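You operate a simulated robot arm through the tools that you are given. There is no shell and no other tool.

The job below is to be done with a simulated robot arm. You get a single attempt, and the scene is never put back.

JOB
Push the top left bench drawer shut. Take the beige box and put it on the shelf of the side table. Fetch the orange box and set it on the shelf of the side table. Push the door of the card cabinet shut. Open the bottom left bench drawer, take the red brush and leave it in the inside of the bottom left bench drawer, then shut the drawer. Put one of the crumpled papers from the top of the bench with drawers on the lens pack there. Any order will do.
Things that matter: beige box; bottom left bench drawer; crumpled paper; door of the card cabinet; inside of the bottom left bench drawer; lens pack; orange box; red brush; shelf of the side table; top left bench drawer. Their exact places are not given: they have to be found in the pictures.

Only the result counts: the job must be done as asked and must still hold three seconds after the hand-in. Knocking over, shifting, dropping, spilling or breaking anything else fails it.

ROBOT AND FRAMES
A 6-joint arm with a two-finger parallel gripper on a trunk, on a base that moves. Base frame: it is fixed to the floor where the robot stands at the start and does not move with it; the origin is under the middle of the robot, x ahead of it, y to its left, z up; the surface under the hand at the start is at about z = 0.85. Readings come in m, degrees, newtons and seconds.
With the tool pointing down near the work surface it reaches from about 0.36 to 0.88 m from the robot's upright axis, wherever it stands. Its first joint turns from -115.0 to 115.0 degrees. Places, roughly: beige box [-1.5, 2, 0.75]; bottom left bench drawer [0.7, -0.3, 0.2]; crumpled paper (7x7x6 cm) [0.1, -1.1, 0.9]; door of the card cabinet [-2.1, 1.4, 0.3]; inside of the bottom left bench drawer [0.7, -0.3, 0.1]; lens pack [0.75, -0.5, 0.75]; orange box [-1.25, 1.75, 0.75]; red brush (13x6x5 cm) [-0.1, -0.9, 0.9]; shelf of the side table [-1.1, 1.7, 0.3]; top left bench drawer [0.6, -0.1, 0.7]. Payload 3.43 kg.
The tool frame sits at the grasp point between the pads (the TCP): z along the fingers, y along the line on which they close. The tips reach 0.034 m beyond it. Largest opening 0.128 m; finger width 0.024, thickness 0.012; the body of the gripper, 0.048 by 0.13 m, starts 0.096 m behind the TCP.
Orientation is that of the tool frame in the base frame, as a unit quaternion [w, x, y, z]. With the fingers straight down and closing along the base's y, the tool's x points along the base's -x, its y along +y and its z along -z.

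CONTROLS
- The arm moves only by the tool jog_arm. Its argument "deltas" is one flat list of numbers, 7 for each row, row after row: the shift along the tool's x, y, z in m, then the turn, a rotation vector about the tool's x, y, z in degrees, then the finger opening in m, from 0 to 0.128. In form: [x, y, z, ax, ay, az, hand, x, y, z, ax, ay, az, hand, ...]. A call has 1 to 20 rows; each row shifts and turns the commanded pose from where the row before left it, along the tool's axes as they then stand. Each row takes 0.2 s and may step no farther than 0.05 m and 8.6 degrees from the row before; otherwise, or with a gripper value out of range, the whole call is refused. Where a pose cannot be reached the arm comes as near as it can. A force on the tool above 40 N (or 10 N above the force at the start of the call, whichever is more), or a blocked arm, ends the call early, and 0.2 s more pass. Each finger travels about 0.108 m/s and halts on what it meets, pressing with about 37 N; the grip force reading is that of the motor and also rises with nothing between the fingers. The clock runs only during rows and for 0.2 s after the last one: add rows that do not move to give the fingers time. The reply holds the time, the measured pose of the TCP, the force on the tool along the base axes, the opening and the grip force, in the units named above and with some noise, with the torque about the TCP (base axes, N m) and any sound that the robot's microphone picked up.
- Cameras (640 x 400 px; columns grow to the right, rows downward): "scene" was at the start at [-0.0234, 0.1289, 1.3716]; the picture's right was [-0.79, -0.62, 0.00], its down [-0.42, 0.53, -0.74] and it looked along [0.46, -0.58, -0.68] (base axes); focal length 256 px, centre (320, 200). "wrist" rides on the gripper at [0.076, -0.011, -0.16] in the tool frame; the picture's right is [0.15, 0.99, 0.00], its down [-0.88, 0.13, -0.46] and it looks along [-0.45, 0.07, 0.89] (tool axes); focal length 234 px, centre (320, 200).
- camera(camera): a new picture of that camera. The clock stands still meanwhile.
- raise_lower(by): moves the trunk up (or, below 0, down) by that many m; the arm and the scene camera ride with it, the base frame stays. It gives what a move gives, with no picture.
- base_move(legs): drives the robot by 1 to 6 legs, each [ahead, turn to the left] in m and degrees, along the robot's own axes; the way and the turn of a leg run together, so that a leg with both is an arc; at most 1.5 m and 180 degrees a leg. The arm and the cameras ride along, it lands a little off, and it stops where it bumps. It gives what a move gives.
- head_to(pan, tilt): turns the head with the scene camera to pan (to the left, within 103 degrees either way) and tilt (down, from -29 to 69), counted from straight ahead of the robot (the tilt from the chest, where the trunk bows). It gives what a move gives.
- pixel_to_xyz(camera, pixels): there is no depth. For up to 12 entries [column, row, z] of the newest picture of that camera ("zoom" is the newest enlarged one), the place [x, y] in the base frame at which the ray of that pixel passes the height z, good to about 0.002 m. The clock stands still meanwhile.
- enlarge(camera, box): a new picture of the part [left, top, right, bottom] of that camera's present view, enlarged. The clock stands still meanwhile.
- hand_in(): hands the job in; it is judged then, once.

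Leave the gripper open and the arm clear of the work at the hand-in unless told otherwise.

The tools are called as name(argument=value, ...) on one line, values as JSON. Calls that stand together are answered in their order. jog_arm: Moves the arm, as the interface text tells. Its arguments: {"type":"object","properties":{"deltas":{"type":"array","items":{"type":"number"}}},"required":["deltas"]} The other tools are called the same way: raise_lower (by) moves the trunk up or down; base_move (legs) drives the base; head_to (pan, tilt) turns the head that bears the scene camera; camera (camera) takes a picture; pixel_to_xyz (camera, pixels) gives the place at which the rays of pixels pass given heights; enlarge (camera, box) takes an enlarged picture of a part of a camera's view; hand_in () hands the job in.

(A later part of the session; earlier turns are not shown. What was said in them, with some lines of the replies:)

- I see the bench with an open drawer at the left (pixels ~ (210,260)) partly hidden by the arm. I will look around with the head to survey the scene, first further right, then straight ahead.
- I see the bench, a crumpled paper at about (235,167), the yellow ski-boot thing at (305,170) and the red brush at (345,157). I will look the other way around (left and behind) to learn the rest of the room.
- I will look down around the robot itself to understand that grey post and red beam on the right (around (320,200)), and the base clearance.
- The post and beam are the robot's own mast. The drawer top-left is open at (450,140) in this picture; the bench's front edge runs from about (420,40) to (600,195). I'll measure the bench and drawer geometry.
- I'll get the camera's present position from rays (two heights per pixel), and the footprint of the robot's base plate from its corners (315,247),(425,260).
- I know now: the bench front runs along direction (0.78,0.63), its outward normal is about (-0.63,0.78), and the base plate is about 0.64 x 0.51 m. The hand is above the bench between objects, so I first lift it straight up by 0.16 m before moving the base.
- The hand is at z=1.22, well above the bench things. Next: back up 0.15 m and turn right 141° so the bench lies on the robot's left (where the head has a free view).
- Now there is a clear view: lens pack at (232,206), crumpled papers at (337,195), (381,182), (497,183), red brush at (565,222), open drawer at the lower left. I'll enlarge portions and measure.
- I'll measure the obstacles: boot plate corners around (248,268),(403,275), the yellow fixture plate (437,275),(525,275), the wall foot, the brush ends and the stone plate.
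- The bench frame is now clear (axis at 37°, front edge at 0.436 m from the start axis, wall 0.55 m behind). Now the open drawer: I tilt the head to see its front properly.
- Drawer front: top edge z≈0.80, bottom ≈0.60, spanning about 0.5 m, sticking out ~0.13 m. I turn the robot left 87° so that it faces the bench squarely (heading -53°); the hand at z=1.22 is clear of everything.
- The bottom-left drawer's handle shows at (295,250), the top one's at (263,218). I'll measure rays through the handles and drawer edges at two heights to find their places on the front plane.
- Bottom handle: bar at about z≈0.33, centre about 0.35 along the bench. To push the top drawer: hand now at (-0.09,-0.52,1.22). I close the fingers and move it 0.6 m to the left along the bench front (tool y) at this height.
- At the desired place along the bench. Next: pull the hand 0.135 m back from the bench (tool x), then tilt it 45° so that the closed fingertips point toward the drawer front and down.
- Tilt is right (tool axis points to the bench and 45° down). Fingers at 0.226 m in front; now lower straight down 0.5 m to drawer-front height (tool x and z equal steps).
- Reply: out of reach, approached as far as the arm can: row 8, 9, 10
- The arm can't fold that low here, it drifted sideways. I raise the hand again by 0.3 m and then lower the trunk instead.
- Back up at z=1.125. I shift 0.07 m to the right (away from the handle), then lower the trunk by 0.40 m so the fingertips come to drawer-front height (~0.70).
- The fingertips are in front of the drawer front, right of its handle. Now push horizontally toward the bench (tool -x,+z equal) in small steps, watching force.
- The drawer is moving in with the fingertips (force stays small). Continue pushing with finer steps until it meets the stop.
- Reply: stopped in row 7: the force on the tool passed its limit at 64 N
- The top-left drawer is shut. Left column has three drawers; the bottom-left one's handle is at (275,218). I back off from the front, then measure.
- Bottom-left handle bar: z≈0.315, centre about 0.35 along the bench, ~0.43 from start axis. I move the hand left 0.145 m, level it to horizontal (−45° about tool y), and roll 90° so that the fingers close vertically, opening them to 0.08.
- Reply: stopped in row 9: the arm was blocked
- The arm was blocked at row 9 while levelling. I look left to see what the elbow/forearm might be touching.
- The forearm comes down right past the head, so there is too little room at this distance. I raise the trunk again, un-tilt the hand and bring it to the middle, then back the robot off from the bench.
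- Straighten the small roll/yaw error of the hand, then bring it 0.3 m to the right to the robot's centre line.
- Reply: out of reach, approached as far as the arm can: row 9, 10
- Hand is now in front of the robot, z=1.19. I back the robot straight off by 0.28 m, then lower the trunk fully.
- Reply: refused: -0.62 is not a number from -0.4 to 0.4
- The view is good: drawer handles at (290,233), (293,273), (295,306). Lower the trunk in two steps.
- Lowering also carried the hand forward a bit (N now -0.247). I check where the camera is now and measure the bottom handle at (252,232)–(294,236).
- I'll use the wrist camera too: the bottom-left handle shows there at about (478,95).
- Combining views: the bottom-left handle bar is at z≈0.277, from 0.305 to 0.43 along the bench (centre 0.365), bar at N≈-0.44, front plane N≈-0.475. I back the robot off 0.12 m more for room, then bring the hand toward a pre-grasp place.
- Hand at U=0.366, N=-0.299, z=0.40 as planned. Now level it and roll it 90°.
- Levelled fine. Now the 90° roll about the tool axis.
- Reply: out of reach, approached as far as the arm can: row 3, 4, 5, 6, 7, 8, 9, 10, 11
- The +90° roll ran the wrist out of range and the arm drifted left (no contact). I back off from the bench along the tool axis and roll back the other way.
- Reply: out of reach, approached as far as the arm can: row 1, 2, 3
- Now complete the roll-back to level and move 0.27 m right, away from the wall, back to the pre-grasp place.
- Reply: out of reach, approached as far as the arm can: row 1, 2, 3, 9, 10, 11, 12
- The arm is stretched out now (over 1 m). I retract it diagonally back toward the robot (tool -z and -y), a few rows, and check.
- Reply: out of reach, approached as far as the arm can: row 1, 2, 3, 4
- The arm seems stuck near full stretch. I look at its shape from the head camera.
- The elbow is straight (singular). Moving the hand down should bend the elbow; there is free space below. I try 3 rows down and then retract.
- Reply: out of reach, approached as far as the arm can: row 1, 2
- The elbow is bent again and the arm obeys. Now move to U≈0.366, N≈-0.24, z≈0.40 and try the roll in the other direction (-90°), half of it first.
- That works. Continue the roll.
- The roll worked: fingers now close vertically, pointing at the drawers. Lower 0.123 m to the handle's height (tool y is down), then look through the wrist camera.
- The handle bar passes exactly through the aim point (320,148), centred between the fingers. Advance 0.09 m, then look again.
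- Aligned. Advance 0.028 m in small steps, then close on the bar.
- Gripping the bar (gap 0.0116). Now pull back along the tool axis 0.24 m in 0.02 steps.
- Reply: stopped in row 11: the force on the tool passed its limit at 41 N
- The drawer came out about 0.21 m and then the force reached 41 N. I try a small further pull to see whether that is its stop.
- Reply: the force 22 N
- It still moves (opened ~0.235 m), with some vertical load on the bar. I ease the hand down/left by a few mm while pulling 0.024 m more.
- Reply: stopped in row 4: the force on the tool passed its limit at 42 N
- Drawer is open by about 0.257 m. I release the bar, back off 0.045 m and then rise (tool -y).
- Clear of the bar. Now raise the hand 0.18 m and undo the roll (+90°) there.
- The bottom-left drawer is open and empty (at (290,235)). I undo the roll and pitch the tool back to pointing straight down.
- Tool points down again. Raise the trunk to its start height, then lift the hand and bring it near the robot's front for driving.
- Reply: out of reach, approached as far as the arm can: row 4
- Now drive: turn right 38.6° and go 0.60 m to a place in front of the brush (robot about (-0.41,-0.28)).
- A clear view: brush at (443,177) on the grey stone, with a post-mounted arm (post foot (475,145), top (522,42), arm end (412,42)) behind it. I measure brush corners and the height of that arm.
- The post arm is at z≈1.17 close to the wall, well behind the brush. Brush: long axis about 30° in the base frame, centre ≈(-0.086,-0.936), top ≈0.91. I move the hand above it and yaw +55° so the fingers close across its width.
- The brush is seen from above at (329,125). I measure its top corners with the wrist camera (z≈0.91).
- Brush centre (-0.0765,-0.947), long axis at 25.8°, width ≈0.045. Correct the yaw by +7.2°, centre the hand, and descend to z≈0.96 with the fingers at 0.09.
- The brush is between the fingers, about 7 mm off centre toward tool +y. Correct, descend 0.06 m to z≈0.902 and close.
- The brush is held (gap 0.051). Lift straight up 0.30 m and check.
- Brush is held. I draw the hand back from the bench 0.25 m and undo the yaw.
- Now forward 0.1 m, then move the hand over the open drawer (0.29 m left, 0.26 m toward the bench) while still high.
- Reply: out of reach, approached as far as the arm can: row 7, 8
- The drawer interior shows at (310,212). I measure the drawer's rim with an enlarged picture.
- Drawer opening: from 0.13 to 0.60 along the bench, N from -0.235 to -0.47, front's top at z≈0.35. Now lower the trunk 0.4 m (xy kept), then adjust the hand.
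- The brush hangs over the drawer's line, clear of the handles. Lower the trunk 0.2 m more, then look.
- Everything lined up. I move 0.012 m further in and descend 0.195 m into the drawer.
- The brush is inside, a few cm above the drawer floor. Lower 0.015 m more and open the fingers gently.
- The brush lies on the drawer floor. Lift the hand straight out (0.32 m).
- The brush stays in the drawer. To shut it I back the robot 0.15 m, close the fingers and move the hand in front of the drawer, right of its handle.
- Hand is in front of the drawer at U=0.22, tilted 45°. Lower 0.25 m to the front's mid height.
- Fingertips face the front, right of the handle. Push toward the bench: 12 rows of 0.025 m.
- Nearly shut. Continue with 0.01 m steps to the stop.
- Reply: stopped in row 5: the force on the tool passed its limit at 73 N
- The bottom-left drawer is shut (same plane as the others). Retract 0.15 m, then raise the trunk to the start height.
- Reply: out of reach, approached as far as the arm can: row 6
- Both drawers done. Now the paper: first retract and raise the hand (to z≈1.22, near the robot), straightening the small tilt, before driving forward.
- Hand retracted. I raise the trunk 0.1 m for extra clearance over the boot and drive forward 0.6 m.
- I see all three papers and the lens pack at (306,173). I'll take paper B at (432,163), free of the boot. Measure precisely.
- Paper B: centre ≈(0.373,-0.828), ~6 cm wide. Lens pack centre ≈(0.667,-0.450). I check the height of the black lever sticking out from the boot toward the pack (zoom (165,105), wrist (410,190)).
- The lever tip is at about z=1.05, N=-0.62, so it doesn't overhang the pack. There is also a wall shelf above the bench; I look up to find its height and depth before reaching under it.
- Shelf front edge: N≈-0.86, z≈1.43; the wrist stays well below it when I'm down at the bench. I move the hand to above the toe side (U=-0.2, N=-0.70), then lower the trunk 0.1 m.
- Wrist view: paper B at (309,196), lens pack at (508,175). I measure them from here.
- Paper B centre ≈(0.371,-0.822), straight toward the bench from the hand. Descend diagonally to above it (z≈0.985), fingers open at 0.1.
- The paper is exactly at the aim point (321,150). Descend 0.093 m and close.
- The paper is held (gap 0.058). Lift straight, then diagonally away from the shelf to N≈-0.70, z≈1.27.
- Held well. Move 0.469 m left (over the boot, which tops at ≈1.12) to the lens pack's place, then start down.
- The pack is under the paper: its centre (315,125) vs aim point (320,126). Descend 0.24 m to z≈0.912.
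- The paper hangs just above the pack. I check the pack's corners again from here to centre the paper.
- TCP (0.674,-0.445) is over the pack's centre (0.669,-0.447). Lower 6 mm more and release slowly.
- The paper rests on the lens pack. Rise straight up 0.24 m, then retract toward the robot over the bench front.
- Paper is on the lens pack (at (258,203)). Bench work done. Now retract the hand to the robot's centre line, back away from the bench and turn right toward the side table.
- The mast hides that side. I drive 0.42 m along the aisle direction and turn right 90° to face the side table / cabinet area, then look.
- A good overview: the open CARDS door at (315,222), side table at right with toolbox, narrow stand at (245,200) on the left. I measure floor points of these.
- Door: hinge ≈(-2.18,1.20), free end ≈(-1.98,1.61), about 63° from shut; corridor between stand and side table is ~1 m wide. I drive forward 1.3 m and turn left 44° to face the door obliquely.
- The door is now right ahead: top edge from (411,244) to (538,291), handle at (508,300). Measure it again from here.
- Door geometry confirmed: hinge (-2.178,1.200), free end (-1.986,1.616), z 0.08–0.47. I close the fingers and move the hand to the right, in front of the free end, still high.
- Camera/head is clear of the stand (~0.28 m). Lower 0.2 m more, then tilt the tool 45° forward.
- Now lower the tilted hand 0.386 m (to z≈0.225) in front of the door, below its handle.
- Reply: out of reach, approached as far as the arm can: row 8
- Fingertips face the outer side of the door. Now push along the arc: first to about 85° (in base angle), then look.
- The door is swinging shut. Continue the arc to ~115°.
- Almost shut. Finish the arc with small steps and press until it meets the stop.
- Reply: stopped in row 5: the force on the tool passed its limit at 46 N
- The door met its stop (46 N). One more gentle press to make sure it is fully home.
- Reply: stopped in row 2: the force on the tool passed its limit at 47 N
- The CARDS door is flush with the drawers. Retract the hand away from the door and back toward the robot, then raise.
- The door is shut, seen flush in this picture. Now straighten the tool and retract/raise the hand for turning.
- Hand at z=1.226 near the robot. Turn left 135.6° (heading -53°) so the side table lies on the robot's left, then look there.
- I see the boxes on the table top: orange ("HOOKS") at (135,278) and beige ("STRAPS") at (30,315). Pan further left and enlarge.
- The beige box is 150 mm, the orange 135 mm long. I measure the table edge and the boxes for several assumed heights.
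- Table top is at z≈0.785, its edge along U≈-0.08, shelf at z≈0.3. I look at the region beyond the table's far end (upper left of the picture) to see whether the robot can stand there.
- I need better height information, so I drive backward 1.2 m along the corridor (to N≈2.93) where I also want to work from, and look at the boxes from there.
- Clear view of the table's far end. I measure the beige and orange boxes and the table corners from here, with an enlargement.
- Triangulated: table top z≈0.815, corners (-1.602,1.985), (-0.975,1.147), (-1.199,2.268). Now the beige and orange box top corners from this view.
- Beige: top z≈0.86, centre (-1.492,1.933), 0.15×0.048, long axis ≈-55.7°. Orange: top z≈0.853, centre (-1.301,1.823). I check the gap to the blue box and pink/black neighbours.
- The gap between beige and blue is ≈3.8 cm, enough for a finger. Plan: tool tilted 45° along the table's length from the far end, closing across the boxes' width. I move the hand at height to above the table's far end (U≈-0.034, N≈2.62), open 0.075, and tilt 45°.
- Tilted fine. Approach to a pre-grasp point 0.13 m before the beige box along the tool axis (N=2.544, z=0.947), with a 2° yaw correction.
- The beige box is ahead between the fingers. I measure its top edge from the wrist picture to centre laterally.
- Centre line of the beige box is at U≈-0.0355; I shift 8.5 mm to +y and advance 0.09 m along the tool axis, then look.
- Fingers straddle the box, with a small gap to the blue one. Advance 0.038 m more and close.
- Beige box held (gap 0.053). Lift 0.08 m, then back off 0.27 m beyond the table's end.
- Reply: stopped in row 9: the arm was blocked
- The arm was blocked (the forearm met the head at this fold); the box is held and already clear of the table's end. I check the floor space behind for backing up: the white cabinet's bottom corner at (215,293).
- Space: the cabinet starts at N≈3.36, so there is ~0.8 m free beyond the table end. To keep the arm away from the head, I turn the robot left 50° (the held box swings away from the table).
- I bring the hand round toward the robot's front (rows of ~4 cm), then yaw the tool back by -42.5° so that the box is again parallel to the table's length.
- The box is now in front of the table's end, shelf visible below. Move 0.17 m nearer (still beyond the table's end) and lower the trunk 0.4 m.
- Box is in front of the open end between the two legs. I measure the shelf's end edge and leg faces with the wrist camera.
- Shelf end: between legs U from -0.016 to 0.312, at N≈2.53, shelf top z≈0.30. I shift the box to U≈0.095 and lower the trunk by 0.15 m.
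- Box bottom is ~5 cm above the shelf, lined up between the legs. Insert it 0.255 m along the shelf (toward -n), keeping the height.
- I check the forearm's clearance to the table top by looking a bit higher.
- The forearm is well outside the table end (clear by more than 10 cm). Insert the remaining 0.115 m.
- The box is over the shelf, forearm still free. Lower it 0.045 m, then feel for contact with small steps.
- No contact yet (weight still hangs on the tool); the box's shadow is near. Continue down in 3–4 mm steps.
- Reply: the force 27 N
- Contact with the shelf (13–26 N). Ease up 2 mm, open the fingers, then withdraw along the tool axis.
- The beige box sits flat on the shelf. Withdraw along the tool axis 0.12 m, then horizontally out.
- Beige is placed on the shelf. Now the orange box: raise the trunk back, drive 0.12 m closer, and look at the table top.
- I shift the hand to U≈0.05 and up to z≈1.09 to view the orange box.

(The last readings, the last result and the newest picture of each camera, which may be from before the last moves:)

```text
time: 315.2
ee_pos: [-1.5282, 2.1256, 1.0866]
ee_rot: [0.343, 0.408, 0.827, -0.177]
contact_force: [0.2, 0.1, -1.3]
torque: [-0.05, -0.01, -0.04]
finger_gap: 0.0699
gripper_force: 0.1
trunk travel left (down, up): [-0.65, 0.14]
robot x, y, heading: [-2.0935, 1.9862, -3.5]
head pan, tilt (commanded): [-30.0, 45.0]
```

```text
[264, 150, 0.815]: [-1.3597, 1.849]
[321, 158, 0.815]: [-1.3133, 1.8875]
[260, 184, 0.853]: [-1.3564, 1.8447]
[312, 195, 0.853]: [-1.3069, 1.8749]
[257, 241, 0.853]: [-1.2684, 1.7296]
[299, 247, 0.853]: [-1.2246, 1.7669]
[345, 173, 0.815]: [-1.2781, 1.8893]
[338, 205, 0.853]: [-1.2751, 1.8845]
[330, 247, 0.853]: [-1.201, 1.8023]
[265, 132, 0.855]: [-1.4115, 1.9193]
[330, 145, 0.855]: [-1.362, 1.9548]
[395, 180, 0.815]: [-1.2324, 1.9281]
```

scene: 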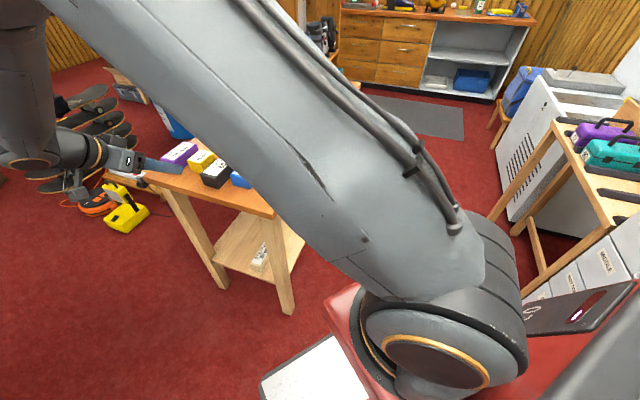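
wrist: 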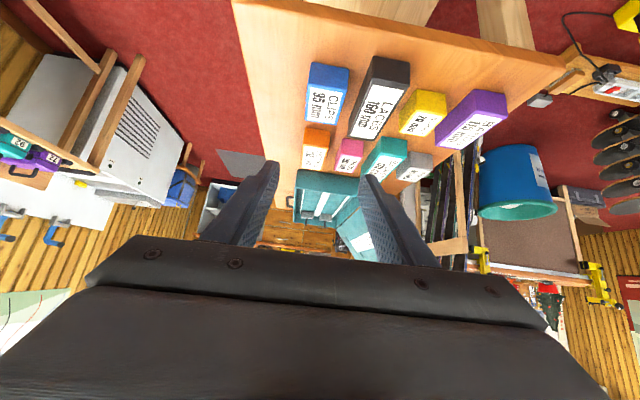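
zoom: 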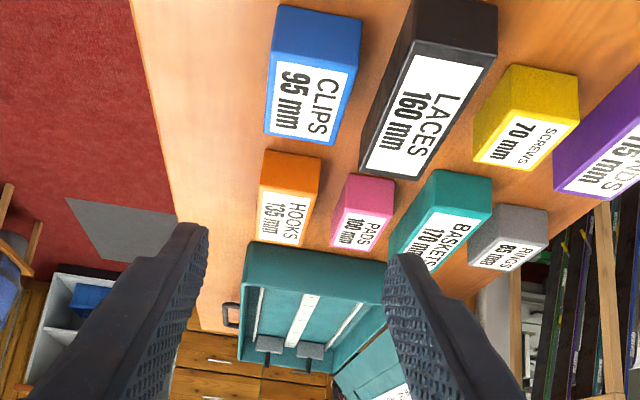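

Orange box: U 0.022–0.081, N 2.146–2.29; pink starts at U≈0.111 (3 cm gap). Go to the pre-grasp point (N=2.327, z=0.945) with opening 0.074.

jog_arm(deltas=[-0.0151, 0, 0.0434, 0, 0, 0, 0.074, -0.0151, 0, 0.0434, 0, 0, 0, 0.074, -0.0151, 0, 0.0434, 0, 0, 0, 0.074, -0.0151, 0, 0.0434, 0, 0, 0, 0.074, -0.0151, 0, 0.0434, 0, 0, 0, 0.074, -0.0151, 0, 0.0434, 0, 0, 0, 0.074, -0.0151, 0, 0.0434, 0, 0, 0, 0.074])

camera(camera="wrist")

enlarge(camera="wrist", box=[240, 60, 420, 220])

```text
time: 316.8
ee_pos: [-1.3528, 1.8936, 0.9476]
ee_rot: [0.343, 0.408, 0.827, -0.177]
contact_force: [-0.1, 0.7, -0.7]
torque: [0.02, 0.0, 0.02]
finger_gap: 0.0739
gripper_force: 0.1
trunk travel left (down, up): [-0.65, 0.14]
robot x, y, heading: [-2.0974, 1.9906, -3.1]
head pan, tilt (commanded): [-30.0, 45.0]
```

```text
taken
```

wrist: 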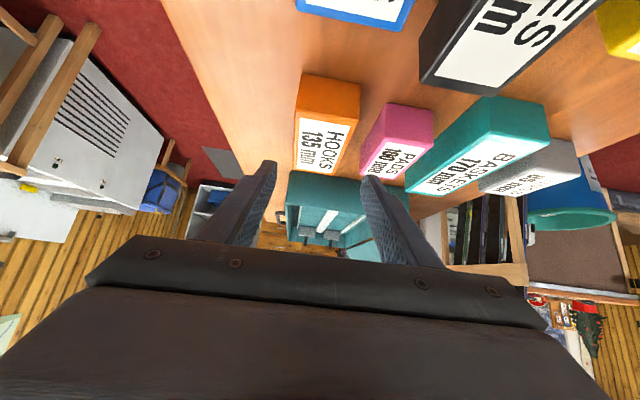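

```text
2.50 times, centred on (330, 140) of wrist
```

zoom: 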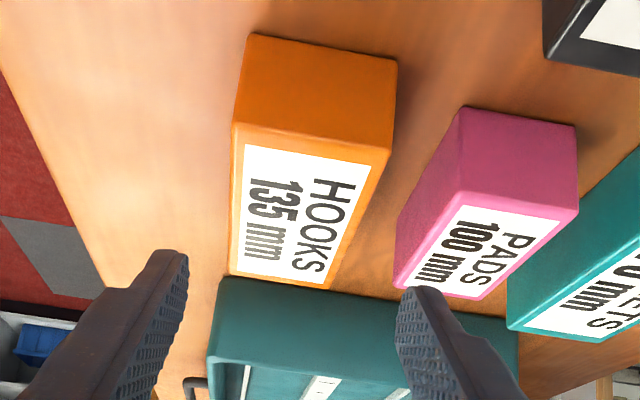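

pixel_to_xyz(camera="zoom", pixels=[[234, 124, 0.853], [390, 150, 0.853], [229, 276, 0.853], [328, 290, 0.853], [248, 35, 0.815], [397, 60, 0.815], [462, 108, 0.815], [458, 195, 0.853], [395, 285, 0.853]])

```text
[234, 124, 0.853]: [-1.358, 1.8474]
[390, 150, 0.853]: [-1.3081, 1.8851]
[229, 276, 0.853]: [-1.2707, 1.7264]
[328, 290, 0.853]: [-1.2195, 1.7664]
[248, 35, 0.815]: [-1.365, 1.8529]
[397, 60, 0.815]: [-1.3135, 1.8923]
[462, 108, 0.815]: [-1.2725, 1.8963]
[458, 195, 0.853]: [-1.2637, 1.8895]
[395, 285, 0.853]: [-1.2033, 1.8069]
```

Orange spans U 0.021–0.084 (width ≈0.064), pink starts at 0.12. Use opening 0.082; advance 0.10 m along the tool axis, then check.

jog_arm(deltas=[0, -0.001, 0, 0, 0, 0, 0.082, 0, 0, 0.025, 0, 0, 0, 0.082, 0, 0, 0.025, 0, 0, 0, 0.082, 0, 0, 0.025, 0, 0, 0, 0.082, 0, 0, 0.02, 0, 0, 0, 0.082])

camera(camera="wrist")

```text
time: 318.0
ee_pos: [-1.3126, 1.8379, 0.8829]
ee_rot: [0.344, 0.407, 0.827, -0.176]
contact_force: [0.3, 0.3, 0.4]
torque: [-0.01, 0.01, 0.0]
finger_gap: 0.0822
gripper_force: 0.1
trunk travel left (down, up): [-0.65, 0.14]
robot x, y, heading: [-2.0939, 1.9925, -3.5]
head pan, tilt (commanded): [-30.0, 45.0]
```

```text
taken
```

wrist: 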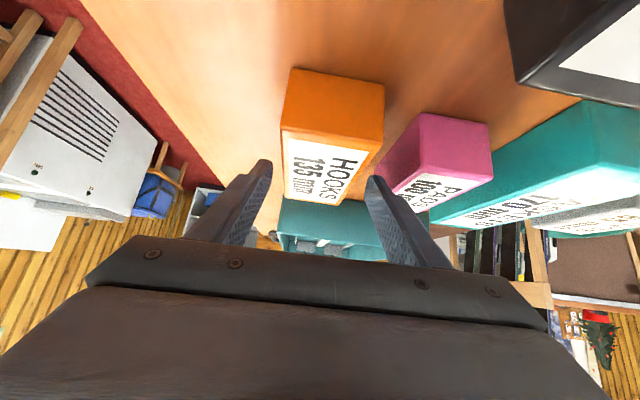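

The orange box is between the fingertips with pink clear. Advance 0.038 m and close.

jog_arm(deltas=[0, 0, 0.019, 0, 0, 0, 0.082, 0, 0, 0.019, 0, 0, 0, 0.082, 0, 0, 0, 0, 0, 0, 0.06, 0, 0, 0, 0, 0, 0, 0.04, 0, 0, 0, 0, 0, 0, 0.0, 0, 0, 0, 0, 0, 0, 0.0])

camera(camera="wrist")

```text
time: 319.4
ee_pos: [-1.2946, 1.8156, 0.8568]
ee_rot: [0.344, 0.407, 0.827, -0.177]
contact_force: [0.3, 0.5, 0.3]
torque: [0.01, 0.01, -0.03]
finger_gap: 0.0618
gripper_force: 36.9
trunk travel left (down, up): [-0.65, 0.14]
robot x, y, heading: [-2.0966, 1.9889, -3.0]
head pan, tilt (commanded): [-30.0, 45.0]
```

```text
taken
```

wrist: 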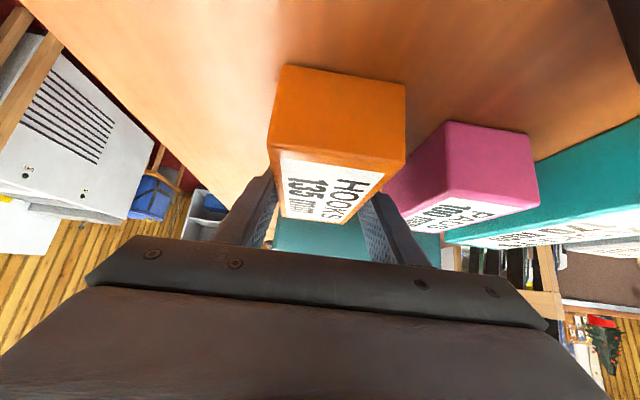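

Orange held (gap 0.062). Lift 0.15 m, then move back 0.45 m over the other boxes and 0.145 m toward +u, to beyond the table's end.

jog_arm(deltas=[-0.0141, 0, -0.0141, 0, 0, 0, 0, -0.0283, 0, -0.0283, 0, 0, 0, 0, -0.0318, 0, -0.0318, 0, 0, 0, 0, -0.0318, 0, -0.0318, 0, 0, 0, 0, 0.0318, 0.0145, -0.0318, 0, 0, 0, 0, 0.0318, 0.0145, -0.0318, 0, 0, 0, 0, 0.0318, 0.0145, -0.0318, 0, 0, 0, 0, 0.0318, 0.0145, -0.0318, 0, 0, 0, 0, 0.0318, 0.0145, -0.0318, 0, 0, 0, 0, 0.0318, 0.0145, -0.0318, 0, 0, 0, 0, 0.0318, 0.0145, -0.0318, 0, 0, 0, 0, 0.0318, 0.0145, -0.0318, 0, 0, 0, 0, 0.0318, 0.0145, -0.0318, 0, 0, 0, 0, 0.0318, 0.0145, -0.0318, 0, 0, 0, 0])

camera(camera="wrist")

camera(camera="scene")

```text
time: 322.4
ee_pos: [-1.4521, 2.2632, 1.0017]
ee_rot: [0.344, 0.408, 0.827, -0.177]
contact_force: [0.2, -0.5, -1.2]
torque: [0.03, -0.02, 0.01]
finger_gap: 0.0614
gripper_force: 37.0
trunk travel left (down, up): [-0.65, 0.14]
robot x, y, heading: [-2.0955, 1.9916, -3.2]
head pan, tilt (commanded): [-30.0, 45.0]
```

```text
taken
```

wrist: 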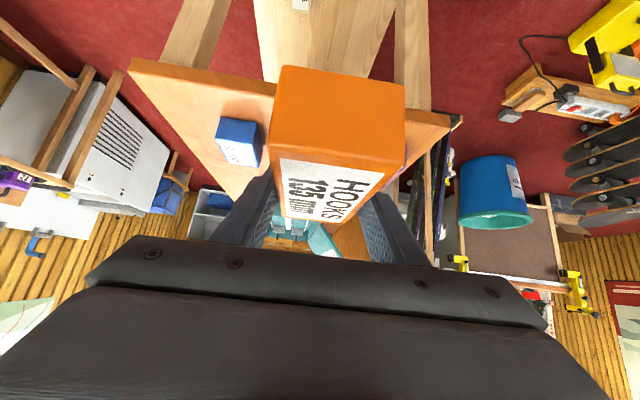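

```text
taken
```

scene: 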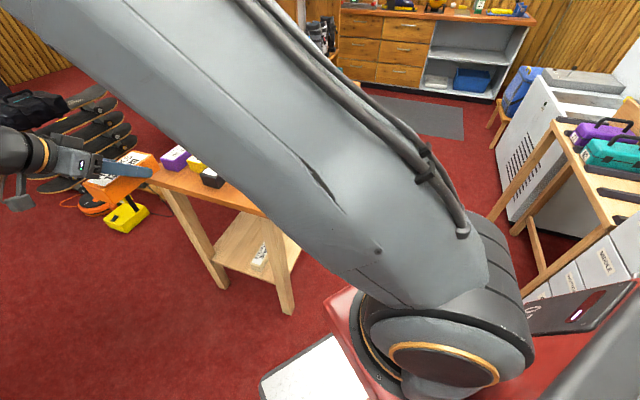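

Box is beyond the table end. To keep room for the arm, I back the robot 0.1 m and re-adjust the hand to U≈0.2, N≈2.685, then lower the trunk.

base_move(legs=[[-0.1, 0]])

jog_arm(deltas=[-0.0146, 0.0255, 0.0146, 0, 0, 0, 0, -0.0146, 0.0255, 0.0146, 0, 0, 0, 0, -0.0146, 0.0255, 0.0146, 0, 0, 0, 0])

raise_lower(by=-0.4)

raise_lower(by=-0.2)

head_to(pan=-5, tilt=35)

camera(camera="scene")

camera(camera="wrist")

```text
time: 323.6
ee_pos: [-1.5521, 2.2691, 1.002]
ee_rot: [0.344, 0.407, 0.827, -0.177]
contact_force: [0.1, 0.3, -1.6]
torque: [-0.01, 0.0, 0.01]
finger_gap: 0.0618
gripper_force: 36.7
trunk travel left (down, up): [-0.65, 0.14]
robot x, y, heading: [-2.1985, 1.9979, -3.3]
head pan, tilt (commanded): [-30.0, 45.0]
```

```text
time: 324.4
ee_pos: [-1.4544, 2.2668, 1.0026]
ee_rot: [0.344, 0.407, 0.828, -0.176]
contact_force: [-0.5, 0.4, -0.9]
torque: [0.01, -0.03, -0.01]
finger_gap: 0.0616
gripper_force: 36.7
trunk travel left (down, up): [-0.65, 0.14]
robot x, y, heading: [-2.1953, 1.9951, -3.0]
head pan, tilt (commanded): [-30.0, 45.0]
```

```text
time: 328.2
ee_pos: [-1.4541, 2.2674, 0.6009]
ee_rot: [0.345, 0.407, 0.827, -0.176]
contact_force: [0.6, -0.5, -1.3]
torque: [-0.02, 0.0, -0.02]
finger_gap: 0.0616
gripper_force: 36.5
trunk travel left (down, up): [-0.25, 0.54]
robot x, y, heading: [-2.1957, 1.9938, -3.2]
head pan, tilt (commanded): [-30.0, 45.0]
```

```text
time: 330.4
ee_pos: [-1.4541, 2.2672, 0.4016]
ee_rot: [0.344, 0.408, 0.827, -0.177]
contact_force: [-0.5, 0.1, -2.1]
torque: [-0.06, 0.01, 0.03]
finger_gap: 0.0617
gripper_force: 36.9
trunk travel left (down, up): [-0.05, 0.74]
robot x, y, heading: [-2.1953, 1.9979, -3.4]
head pan, tilt (commanded): [-30.0, 45.0]
```

```text
time: 331.3
ee_pos: [-1.4536, 2.2664, 0.4015]
ee_rot: [0.345, 0.407, 0.827, -0.177]
contact_force: [0.4, -0.6, -1.7]
torque: [-0.02, 0.0, -0.01]
finger_gap: 0.0616
gripper_force: 37.8
trunk travel left (down, up): [-0.05, 0.74]
robot x, y, heading: [-2.1966, 1.9996, -3.2]
head pan, tilt (commanded): [-5.0, 35.0]
```

```text
taken
```

scene: 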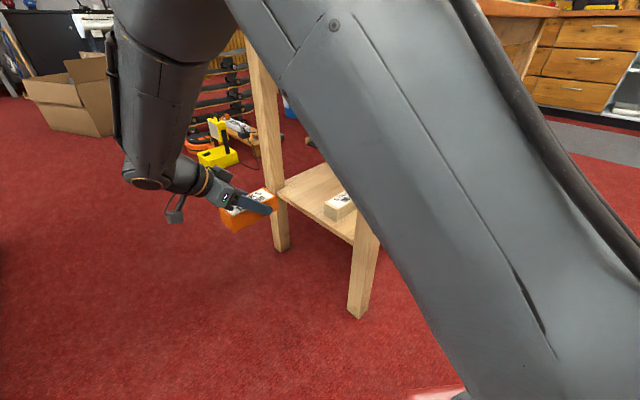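

```text
taken
```

wrist: 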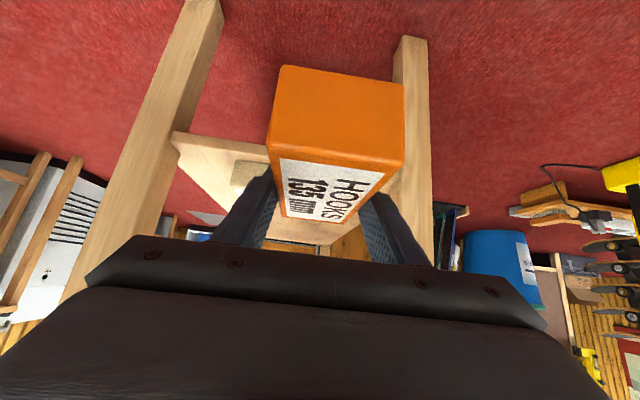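

Lined up: U=0.197, N=2.686, bottom ~6 cm above the shelf. Insert 0.25 m (first 4 rows, then check).

jog_arm(deltas=[-0.02934, 0, 0.02934, 0, 0, 0, 0, -0.02934, 0, 0.02934, 0, 0, 0, 0, -0.02934, 0, 0.02934, 0, 0, 0, 0, -0.02934, 0, 0.02934, 0, 0, 0, 0])

camera(camera="wrist")

head_to(pan=-5, tilt=15)

camera(camera="scene")

```text
time: 332.3
ee_pos: [-1.3531, 2.1344, 0.4035]
ee_rot: [0.345, 0.407, 0.827, -0.176]
contact_force: [0.3, 0.1, -1.4]
torque: [-0.03, 0.0, 0.0]
finger_gap: 0.0615
gripper_force: 37.0
trunk travel left (down, up): [-0.05, 0.74]
robot x, y, heading: [-2.2014, 1.9955, -3.4]
head pan, tilt (commanded): [-5.0, 35.0]
```

```text
taken
```

wrist: 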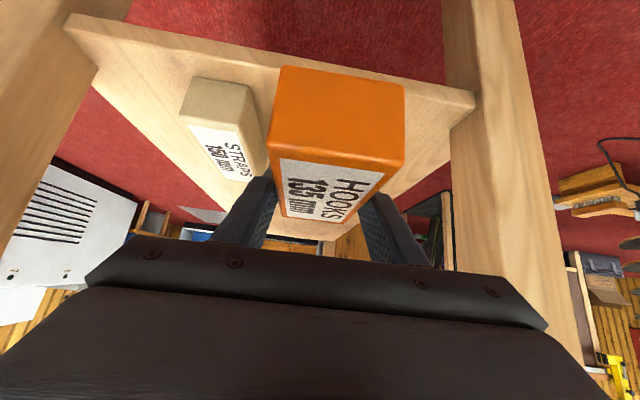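

```text
time: 333.1
ee_pos: [-1.3541, 2.1343, 0.4011]
ee_rot: [0.344, 0.407, 0.827, -0.177]
contact_force: [0.3, 0.2, -2.0]
torque: [-0.02, 0.01, 0.0]
finger_gap: 0.0616
gripper_force: 37.2
trunk travel left (down, up): [-0.05, 0.74]
robot x, y, heading: [-2.1956, 1.9942, -3.2]
head pan, tilt (commanded): [-5.0, 15.0]
```

```text
taken
```

scene: 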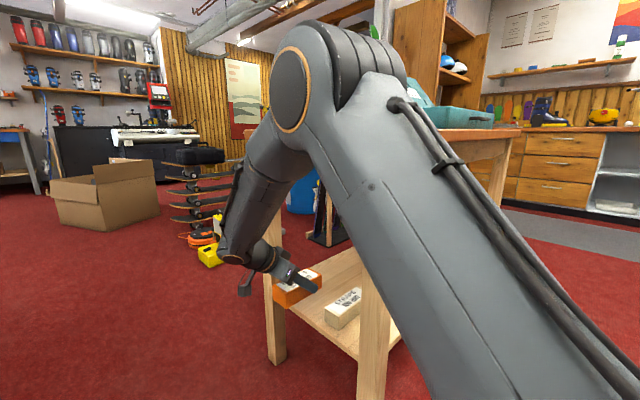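

Clear of both legs. I check the beige box's side edge relative to the coming finger position.

pixel_to_xyz(camera="wrist", pixels=[[252, 87, 0.297], [190, 77, 0.297], [240, 128, 0.341], [180, 115, 0.341], [475, 97, 0.297], [95, 60, 0.297]])

```text
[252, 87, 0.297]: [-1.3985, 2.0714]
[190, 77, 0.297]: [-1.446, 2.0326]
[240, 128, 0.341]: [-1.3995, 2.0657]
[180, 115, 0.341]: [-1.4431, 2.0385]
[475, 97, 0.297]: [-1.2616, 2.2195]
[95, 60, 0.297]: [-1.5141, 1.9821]
```

Beige spans U 0.063–0.124; the fingers will stay 2 cm clear. Insert the remaining 0.083 m, then lower 0.055 m.

jog_arm(deltas=[-0.02934, 0, 0.02934, 0, 0, 0, 0, -0.02934, 0, 0.02934, 0, 0, 0, 0, 0.0141, 0, 0.0141, 0, 0, 0, 0, 0.0141, 0, 0.0141, 0, 0, 0, 0, 0.0105, 0, 0.0105, 0, 0, 0, 0])

jog_arm(deltas=[0.0025, 0, 0.0025, 0, 0, 0, 0, 0, 0, 0, 0, 0, 0, 0])

jog_arm(deltas=[0.0025, 0, 0.0025, 0, 0, 0, 0, 0, 0, 0, 0, 0, 0, 0])

camera(camera="wrist")

```text
time: 334.3
ee_pos: [-1.3021, 2.0671, 0.3491]
ee_rot: [0.344, 0.407, 0.827, -0.177]
contact_force: [0.5, 0.0, -1.2]
torque: [-0.02, -0.02, 0.01]
finger_gap: 0.0616
gripper_force: 37.1
trunk travel left (down, up): [-0.05, 0.74]
robot x, y, heading: [-2.1947, 1.9925, -3.3]
head pan, tilt (commanded): [-5.0, 15.0]
```

```text
time: 334.9
ee_pos: [-1.302, 2.0684, 0.3451]
ee_rot: [0.344, 0.407, 0.828, -0.175]
contact_force: [0.2, 0.1, -1.7]
torque: [-0.04, 0.0, 0.0]
finger_gap: 0.0617
gripper_force: 37.2
trunk travel left (down, up): [-0.05, 0.74]
robot x, y, heading: [-2.2008, 1.9993, -3.2]
head pan, tilt (commanded): [-5.0, 15.0]
```

```text
time: 335.5
ee_pos: [-1.3024, 2.068, 0.3407]
ee_rot: [0.345, 0.407, 0.827, -0.176]
contact_force: [0.4, 0.4, -2.7]
torque: [-0.03, 0.0, 0.01]
finger_gap: 0.0617
gripper_force: 37.2
trunk travel left (down, up): [-0.05, 0.74]
robot x, y, heading: [-2.1955, 1.9986, -3.2]
head pan, tilt (commanded): [-5.0, 15.0]
```

```text
taken
```

wrist: 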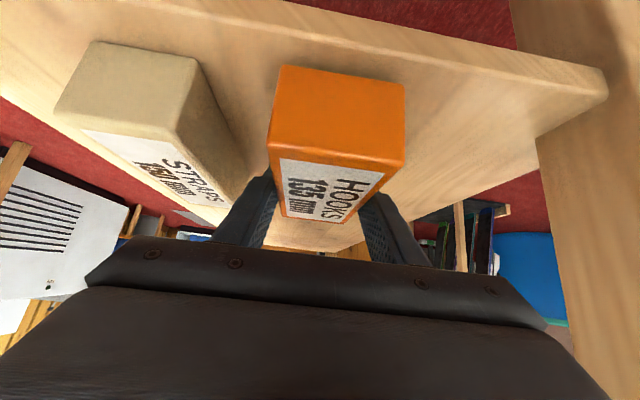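

Both boxes side by side over the shelf. Continue down in 2–3 mm steps until contact.

jog_arm(deltas=[0.0021, 0, 0.0021, 0, 0, 0, 0, 0, 0, 0, 0, 0, 0, 0])

jog_arm(deltas=[0.0018, 0, 0.0018, 0, 0, 0, 0, 0, 0, 0, 0, 0, 0, 0])

```text
time: 336.1
ee_pos: [-1.3035, 2.068, 0.3391]
ee_rot: [0.344, 0.407, 0.828, -0.176]
contact_force: [-0.1, 0.4, -1.7]
torque: [-0.05, -0.04, 0.01]
finger_gap: 0.0614
gripper_force: 37.2
trunk travel left (down, up): [-0.05, 0.74]
robot x, y, heading: [-2.2015, 1.996, -3.4]
head pan, tilt (commanded): [-5.0, 15.0]
```

```text
time: 336.7
ee_pos: [-1.3026, 2.068, 0.3367]
ee_rot: [0.344, 0.407, 0.827, -0.176]
contact_force: [-2.0, -0.2, 4.4]
torque: [0.47, 0.19, 0.15]
finger_gap: 0.0615
gripper_force: 37.2
trunk travel left (down, up): [-0.05, 0.74]
robot x, y, heading: [-2.1961, 1.9997, -3.3]
head pan, tilt (commanded): [-5.0, 15.0]
```

Contact with the shelf (force turned to +4.4 N). Release: open to 0.08.

jog_arm(deltas=[0, 0, 0, 0, 0, 0, 0.066, 0, 0, 0, 0, 0, 0, 0.08, 0, 0, 0, 0, 0, 0, 0.08, 0, 0, 0, 0, 0, 0, 0.08])

camera(camera="wrist")

```text
time: 337.7
ee_pos: [-1.3034, 2.0682, 0.3359]
ee_rot: [0.344, 0.407, 0.827, -0.177]
contact_force: [0.4, -0.3, 0.2]
torque: [-0.01, 0.02, 0.01]
finger_gap: 0.0802
gripper_force: 0.1
trunk travel left (down, up): [-0.05, 0.74]
robot x, y, heading: [-2.1997, 1.9933, -3.3]
head pan, tilt (commanded): [-5.0, 15.0]
```

```text
taken
```

wrist: 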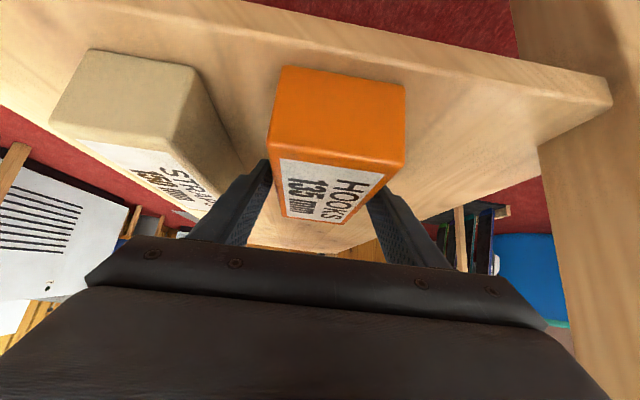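

Box released; the left finger looks close to it, so I shift 3 mm to -y and withdraw along the tool axis, then out horizontally.

jog_arm(deltas=[0, -0.003, 0, 0, 0, 0, 0.08, 0, 0, -0.015, 0, 0, 0, 0.08, 0, 0, -0.025, 0, 0, 0, 0.08, 0, 0, -0.035, 0, 0, 0, 0.08, 0, 0, -0.035, 0, 0, 0, 0.08, 0.03, 0, -0.03, 0, 0, 0, 0.08, 0.03, 0, -0.03, 0, 0, 0, 0.08, 0.03, 0, -0.03, 0, 0, 0, 0.08, 0.03, 0, -0.03, 0, 0, 0, 0.08])

camera(camera="wrist")

camera(camera="scene")

```text
time: 339.7
ee_pos: [-1.4544, 2.2647, 0.4114]
ee_rot: [0.344, 0.408, 0.827, -0.177]
contact_force: [0.2, 0.0, -0.4]
torque: [0.0, 0.02, 0.0]
finger_gap: 0.0801
gripper_force: 0.1
trunk travel left (down, up): [-0.05, 0.74]
robot x, y, heading: [-2.195, 2.0014, -3.1]
head pan, tilt (commanded): [-5.0, 15.0]
```

```text
taken
```

wrist: 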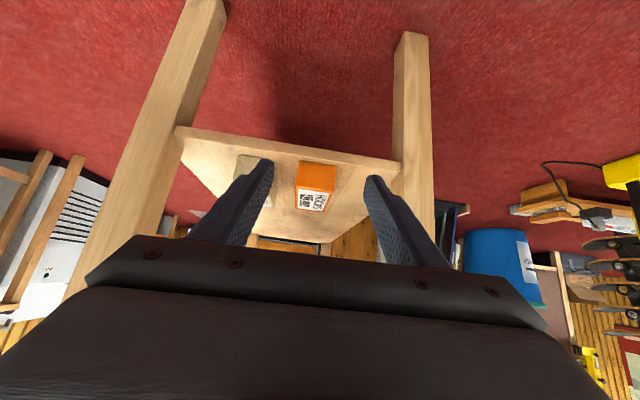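

```text
taken
```

scene: 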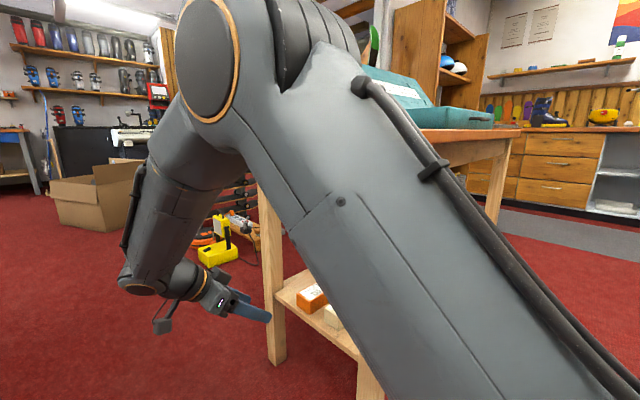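

Both boxes stand on the shelf. Raise the trunk, then verify the cabinet door and bench from here.

raise_lower(by=0.4)

raise_lower(by=0.2)

head_to(pan=-15, tilt=50)

camera(camera="scene")

head_to(pan=-75, tilt=35)

camera(camera="scene")

```text
time: 343.5
ee_pos: [-1.4545, 2.2624, 0.8122]
ee_rot: [0.344, 0.406, 0.828, -0.176]
contact_force: [0.6, 0.7, -0.9]
torque: [0.03, -0.02, 0.01]
finger_gap: 0.0797
gripper_force: 0.0
trunk travel left (down, up): [-0.45, 0.34]
robot x, y, heading: [-2.1973, 1.9953, -3.2]
head pan, tilt (commanded): [-5.0, 15.0]
```

```text
time: 345.7
ee_pos: [-1.4556, 2.2641, 1.0127]
ee_rot: [0.344, 0.407, 0.827, -0.177]
contact_force: [0.4, -0.2, -0.2]
torque: [0.01, -0.01, 0.0]
finger_gap: 0.08
gripper_force: 0.1
trunk travel left (down, up): [-0.65, 0.14]
robot x, y, heading: [-2.2002, 2.0002, -3.2]
head pan, tilt (commanded): [-5.0, 15.0]
```

```text
time: 346.7
ee_pos: [-1.4556, 2.2634, 1.0125]
ee_rot: [0.344, 0.408, 0.827, -0.177]
contact_force: [1.1, 0.6, -0.6]
torque: [-0.02, -0.02, 0.01]
finger_gap: 0.0796
gripper_force: 0.0
trunk travel left (down, up): [-0.65, 0.14]
robot x, y, heading: [-2.1976, 1.9963, -3.3]
head pan, tilt (commanded): [-15.0, 50.0]
```

```text
taken
```

scene: 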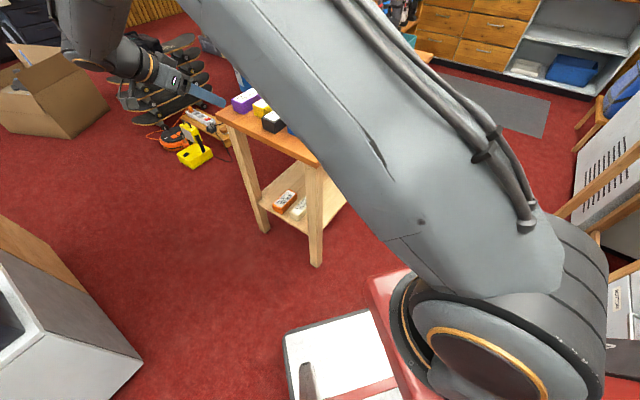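

```text
time: 348.0
ee_pos: [-1.4561, 2.2645, 1.0117]
ee_rot: [0.344, 0.407, 0.828, -0.177]
contact_force: [0.6, 0.2, -0.3]
torque: [0.0, 0.02, 0.01]
finger_gap: 0.0799
gripper_force: 0.1
trunk travel left (down, up): [-0.65, 0.14]
robot x, y, heading: [-2.1954, 1.9934, -3.4]
head pan, tilt (commanded): [-75.0, 35.0]
```

```text
taken
```

scene: 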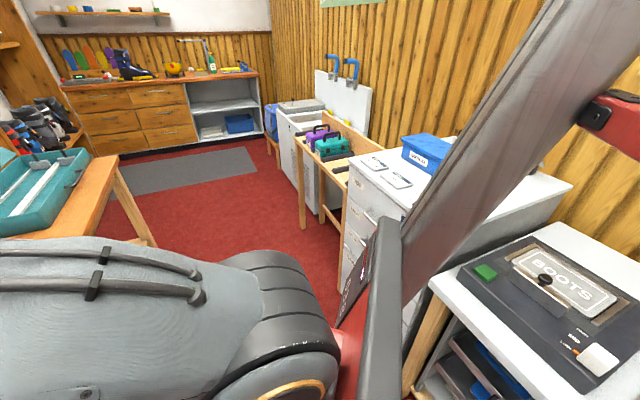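

The bench drawers are all shut in this view. I enlarge the cabinet region and the bench region to verify the door and the paper.

enlarge(camera="scene", box=[310, 150, 470, 310])

enlarge(camera="scene", box=[30, 30, 270, 180])

```text
2.50 times, centred on (390, 230) of scene
```

zoom: 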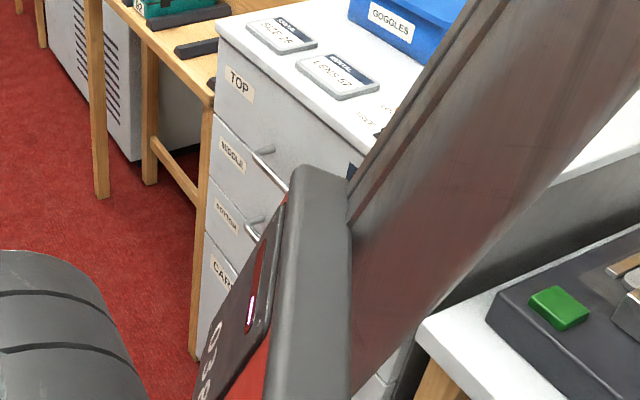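

```text
2.67 times, centred on (150, 105) of scene
```

zoom: 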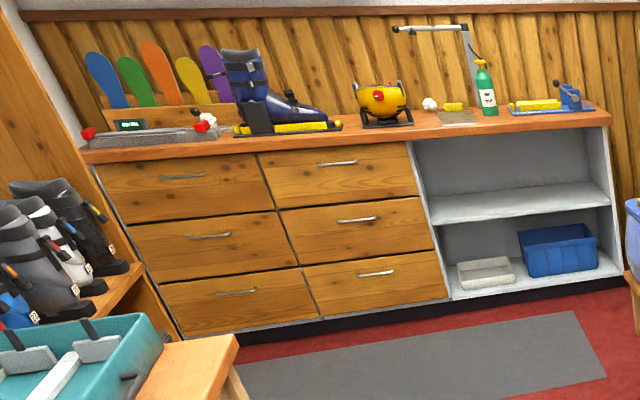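

All bench drawers are flush and the paper is on the lens pack. I straighten the tool and retract the arm to a neutral place near the robot, then take a last look at the CARDS door.

jog_arm(deltas=[0, 0, 0, 0, 7.5, 0, 0.1, 0, 0, 0, 0, 7.5, 0, 0.1, 0, 0, 0, 0, 7.5, 0, 0.1, 0, 0, 0, 0, 7.5, 0, 0.1, 0, 0, 0, 0, 7.5, 0, 0.1, 0, 0, 0, 0, 7.0, 0, 0.1, -0.0053, -0.0405, -0.019, 0, 0, 0, 0.1, -0.0053, -0.0405, -0.019, 0, 0, 0, 0.1, -0.0053, -0.0405, -0.019, 0, 0, 0, 0.1, -0.0053, -0.0405, -0.019, 0, 0, 0, 0.1, -0.0053, -0.0405, -0.019, 0, 0, 0, 0.1, -0.0053, -0.0405, -0.019, 0, 0, 0, 0.1, -0.0053, -0.0405, -0.019, 0, 0, 0, 0.1, -0.0053, -0.0405, -0.019, 0, 0, 0, 0.1, -0.0053, -0.0405, -0.019, 0, 0, 0, 0.1, -0.0053, -0.0405, -0.019, 0, 0, 0, 0.1])

```text
time: 351.4
ee_pos: [-1.7452, 1.9802, 1.2081]
ee_rot: [0.005, 0.443, 0.896, -0.009]
contact_force: [0.1, 0.3, -0.2]
torque: [-0.03, 0.05, 0.02]
finger_gap: 0.1
gripper_force: 0.2
trunk travel left (down, up): [-0.65, 0.14]
robot x, y, heading: [-2.1968, 1.9971, -3.5]
head pan, tilt (commanded): [-75.0, 35.0]
```

Arm is neutral at z=1.21. I turn right 100° to face the CARDS door and check it.

base_move(legs=[[0, -100]])

head_to(pan=5, tilt=45)

camera(camera="scene")

```text
time: 356.0
ee_pos: [-2.2895, 1.555, 1.2083]
ee_rot: [-0.004, 0.971, 0.24, -0.01]
contact_force: [0.5, 0.3, 0.0]
torque: [0.0, 0.01, -0.01]
finger_gap: 0.1002
gripper_force: 0.0
trunk travel left (down, up): [-0.65, 0.14]
robot x, y, heading: [-2.1983, 2.001, -102.7]
head pan, tilt (commanded): [-75.0, 35.0]
```

```text
time: 357.6
ee_pos: [-2.2896, 1.5551, 1.2087]
ee_rot: [-0.004, 0.971, 0.24, -0.01]
contact_force: [-0.7, 0.5, -0.5]
torque: [0.01, 0.02, 0.01]
finger_gap: 0.1001
gripper_force: 0.0
trunk travel left (down, up): [-0.65, 0.14]
robot x, y, heading: [-2.1953, 1.9984, -102.8]
head pan, tilt (commanded): [5.0, 45.0]
```

```text
taken
```

scene: 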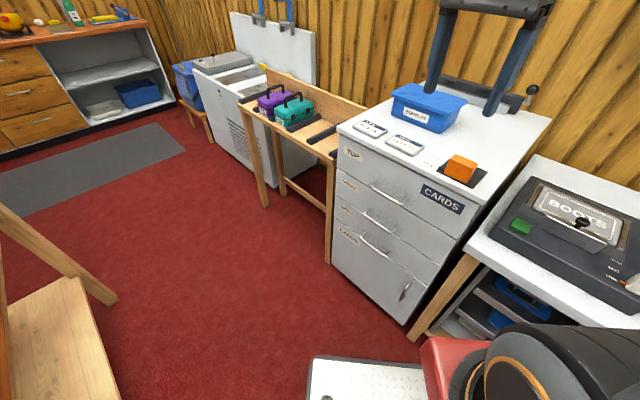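

enlarge(camera="scene", box=[310, 120, 490, 340])

```text
1.82 times, centred on (400, 230) of scene
```

zoom: 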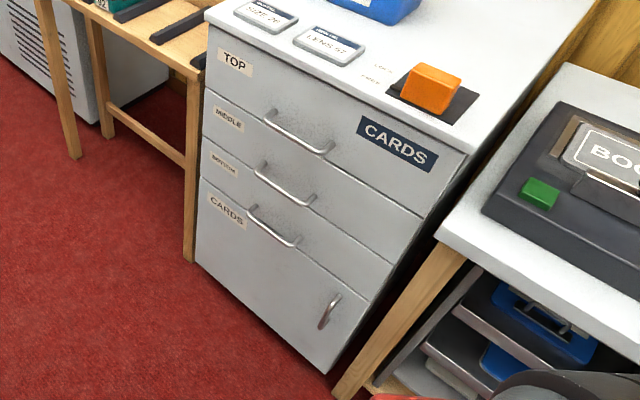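

The CARDS door is flush and shut, both boxes are on the shelf, the drawers are shut with the brush inside, and the paper is on the lens pack. The gripper is open and the arm is clear, so I hand in the job.

hand_in()

```text
The job is handed in.
```

I finished every part of the job and handed it in. The hand-in gave no verdict, so what follows is what I saw in the pictures and readings.

- **Top left bench drawer:** pushed shut; it sits flush with the other drawers.
- **Bottom left bench drawer:** opened, red brush placed inside, then shut. I saw the brush lying on the drawer floor before closing it.
- **Crumpled paper:** one paper from the bench top now rests on the lens pack.
- **Card cabinet door:** pushed shut; a last close-up shows it flush with the drawers above it.
- **Beige and orange boxes:** both stand side by side on the shelf of the side table.

I saw nothing knocked over, dropped or shifted that was not meant to move. At hand-in the gripper was open and the arm was retracted, clear of the work.
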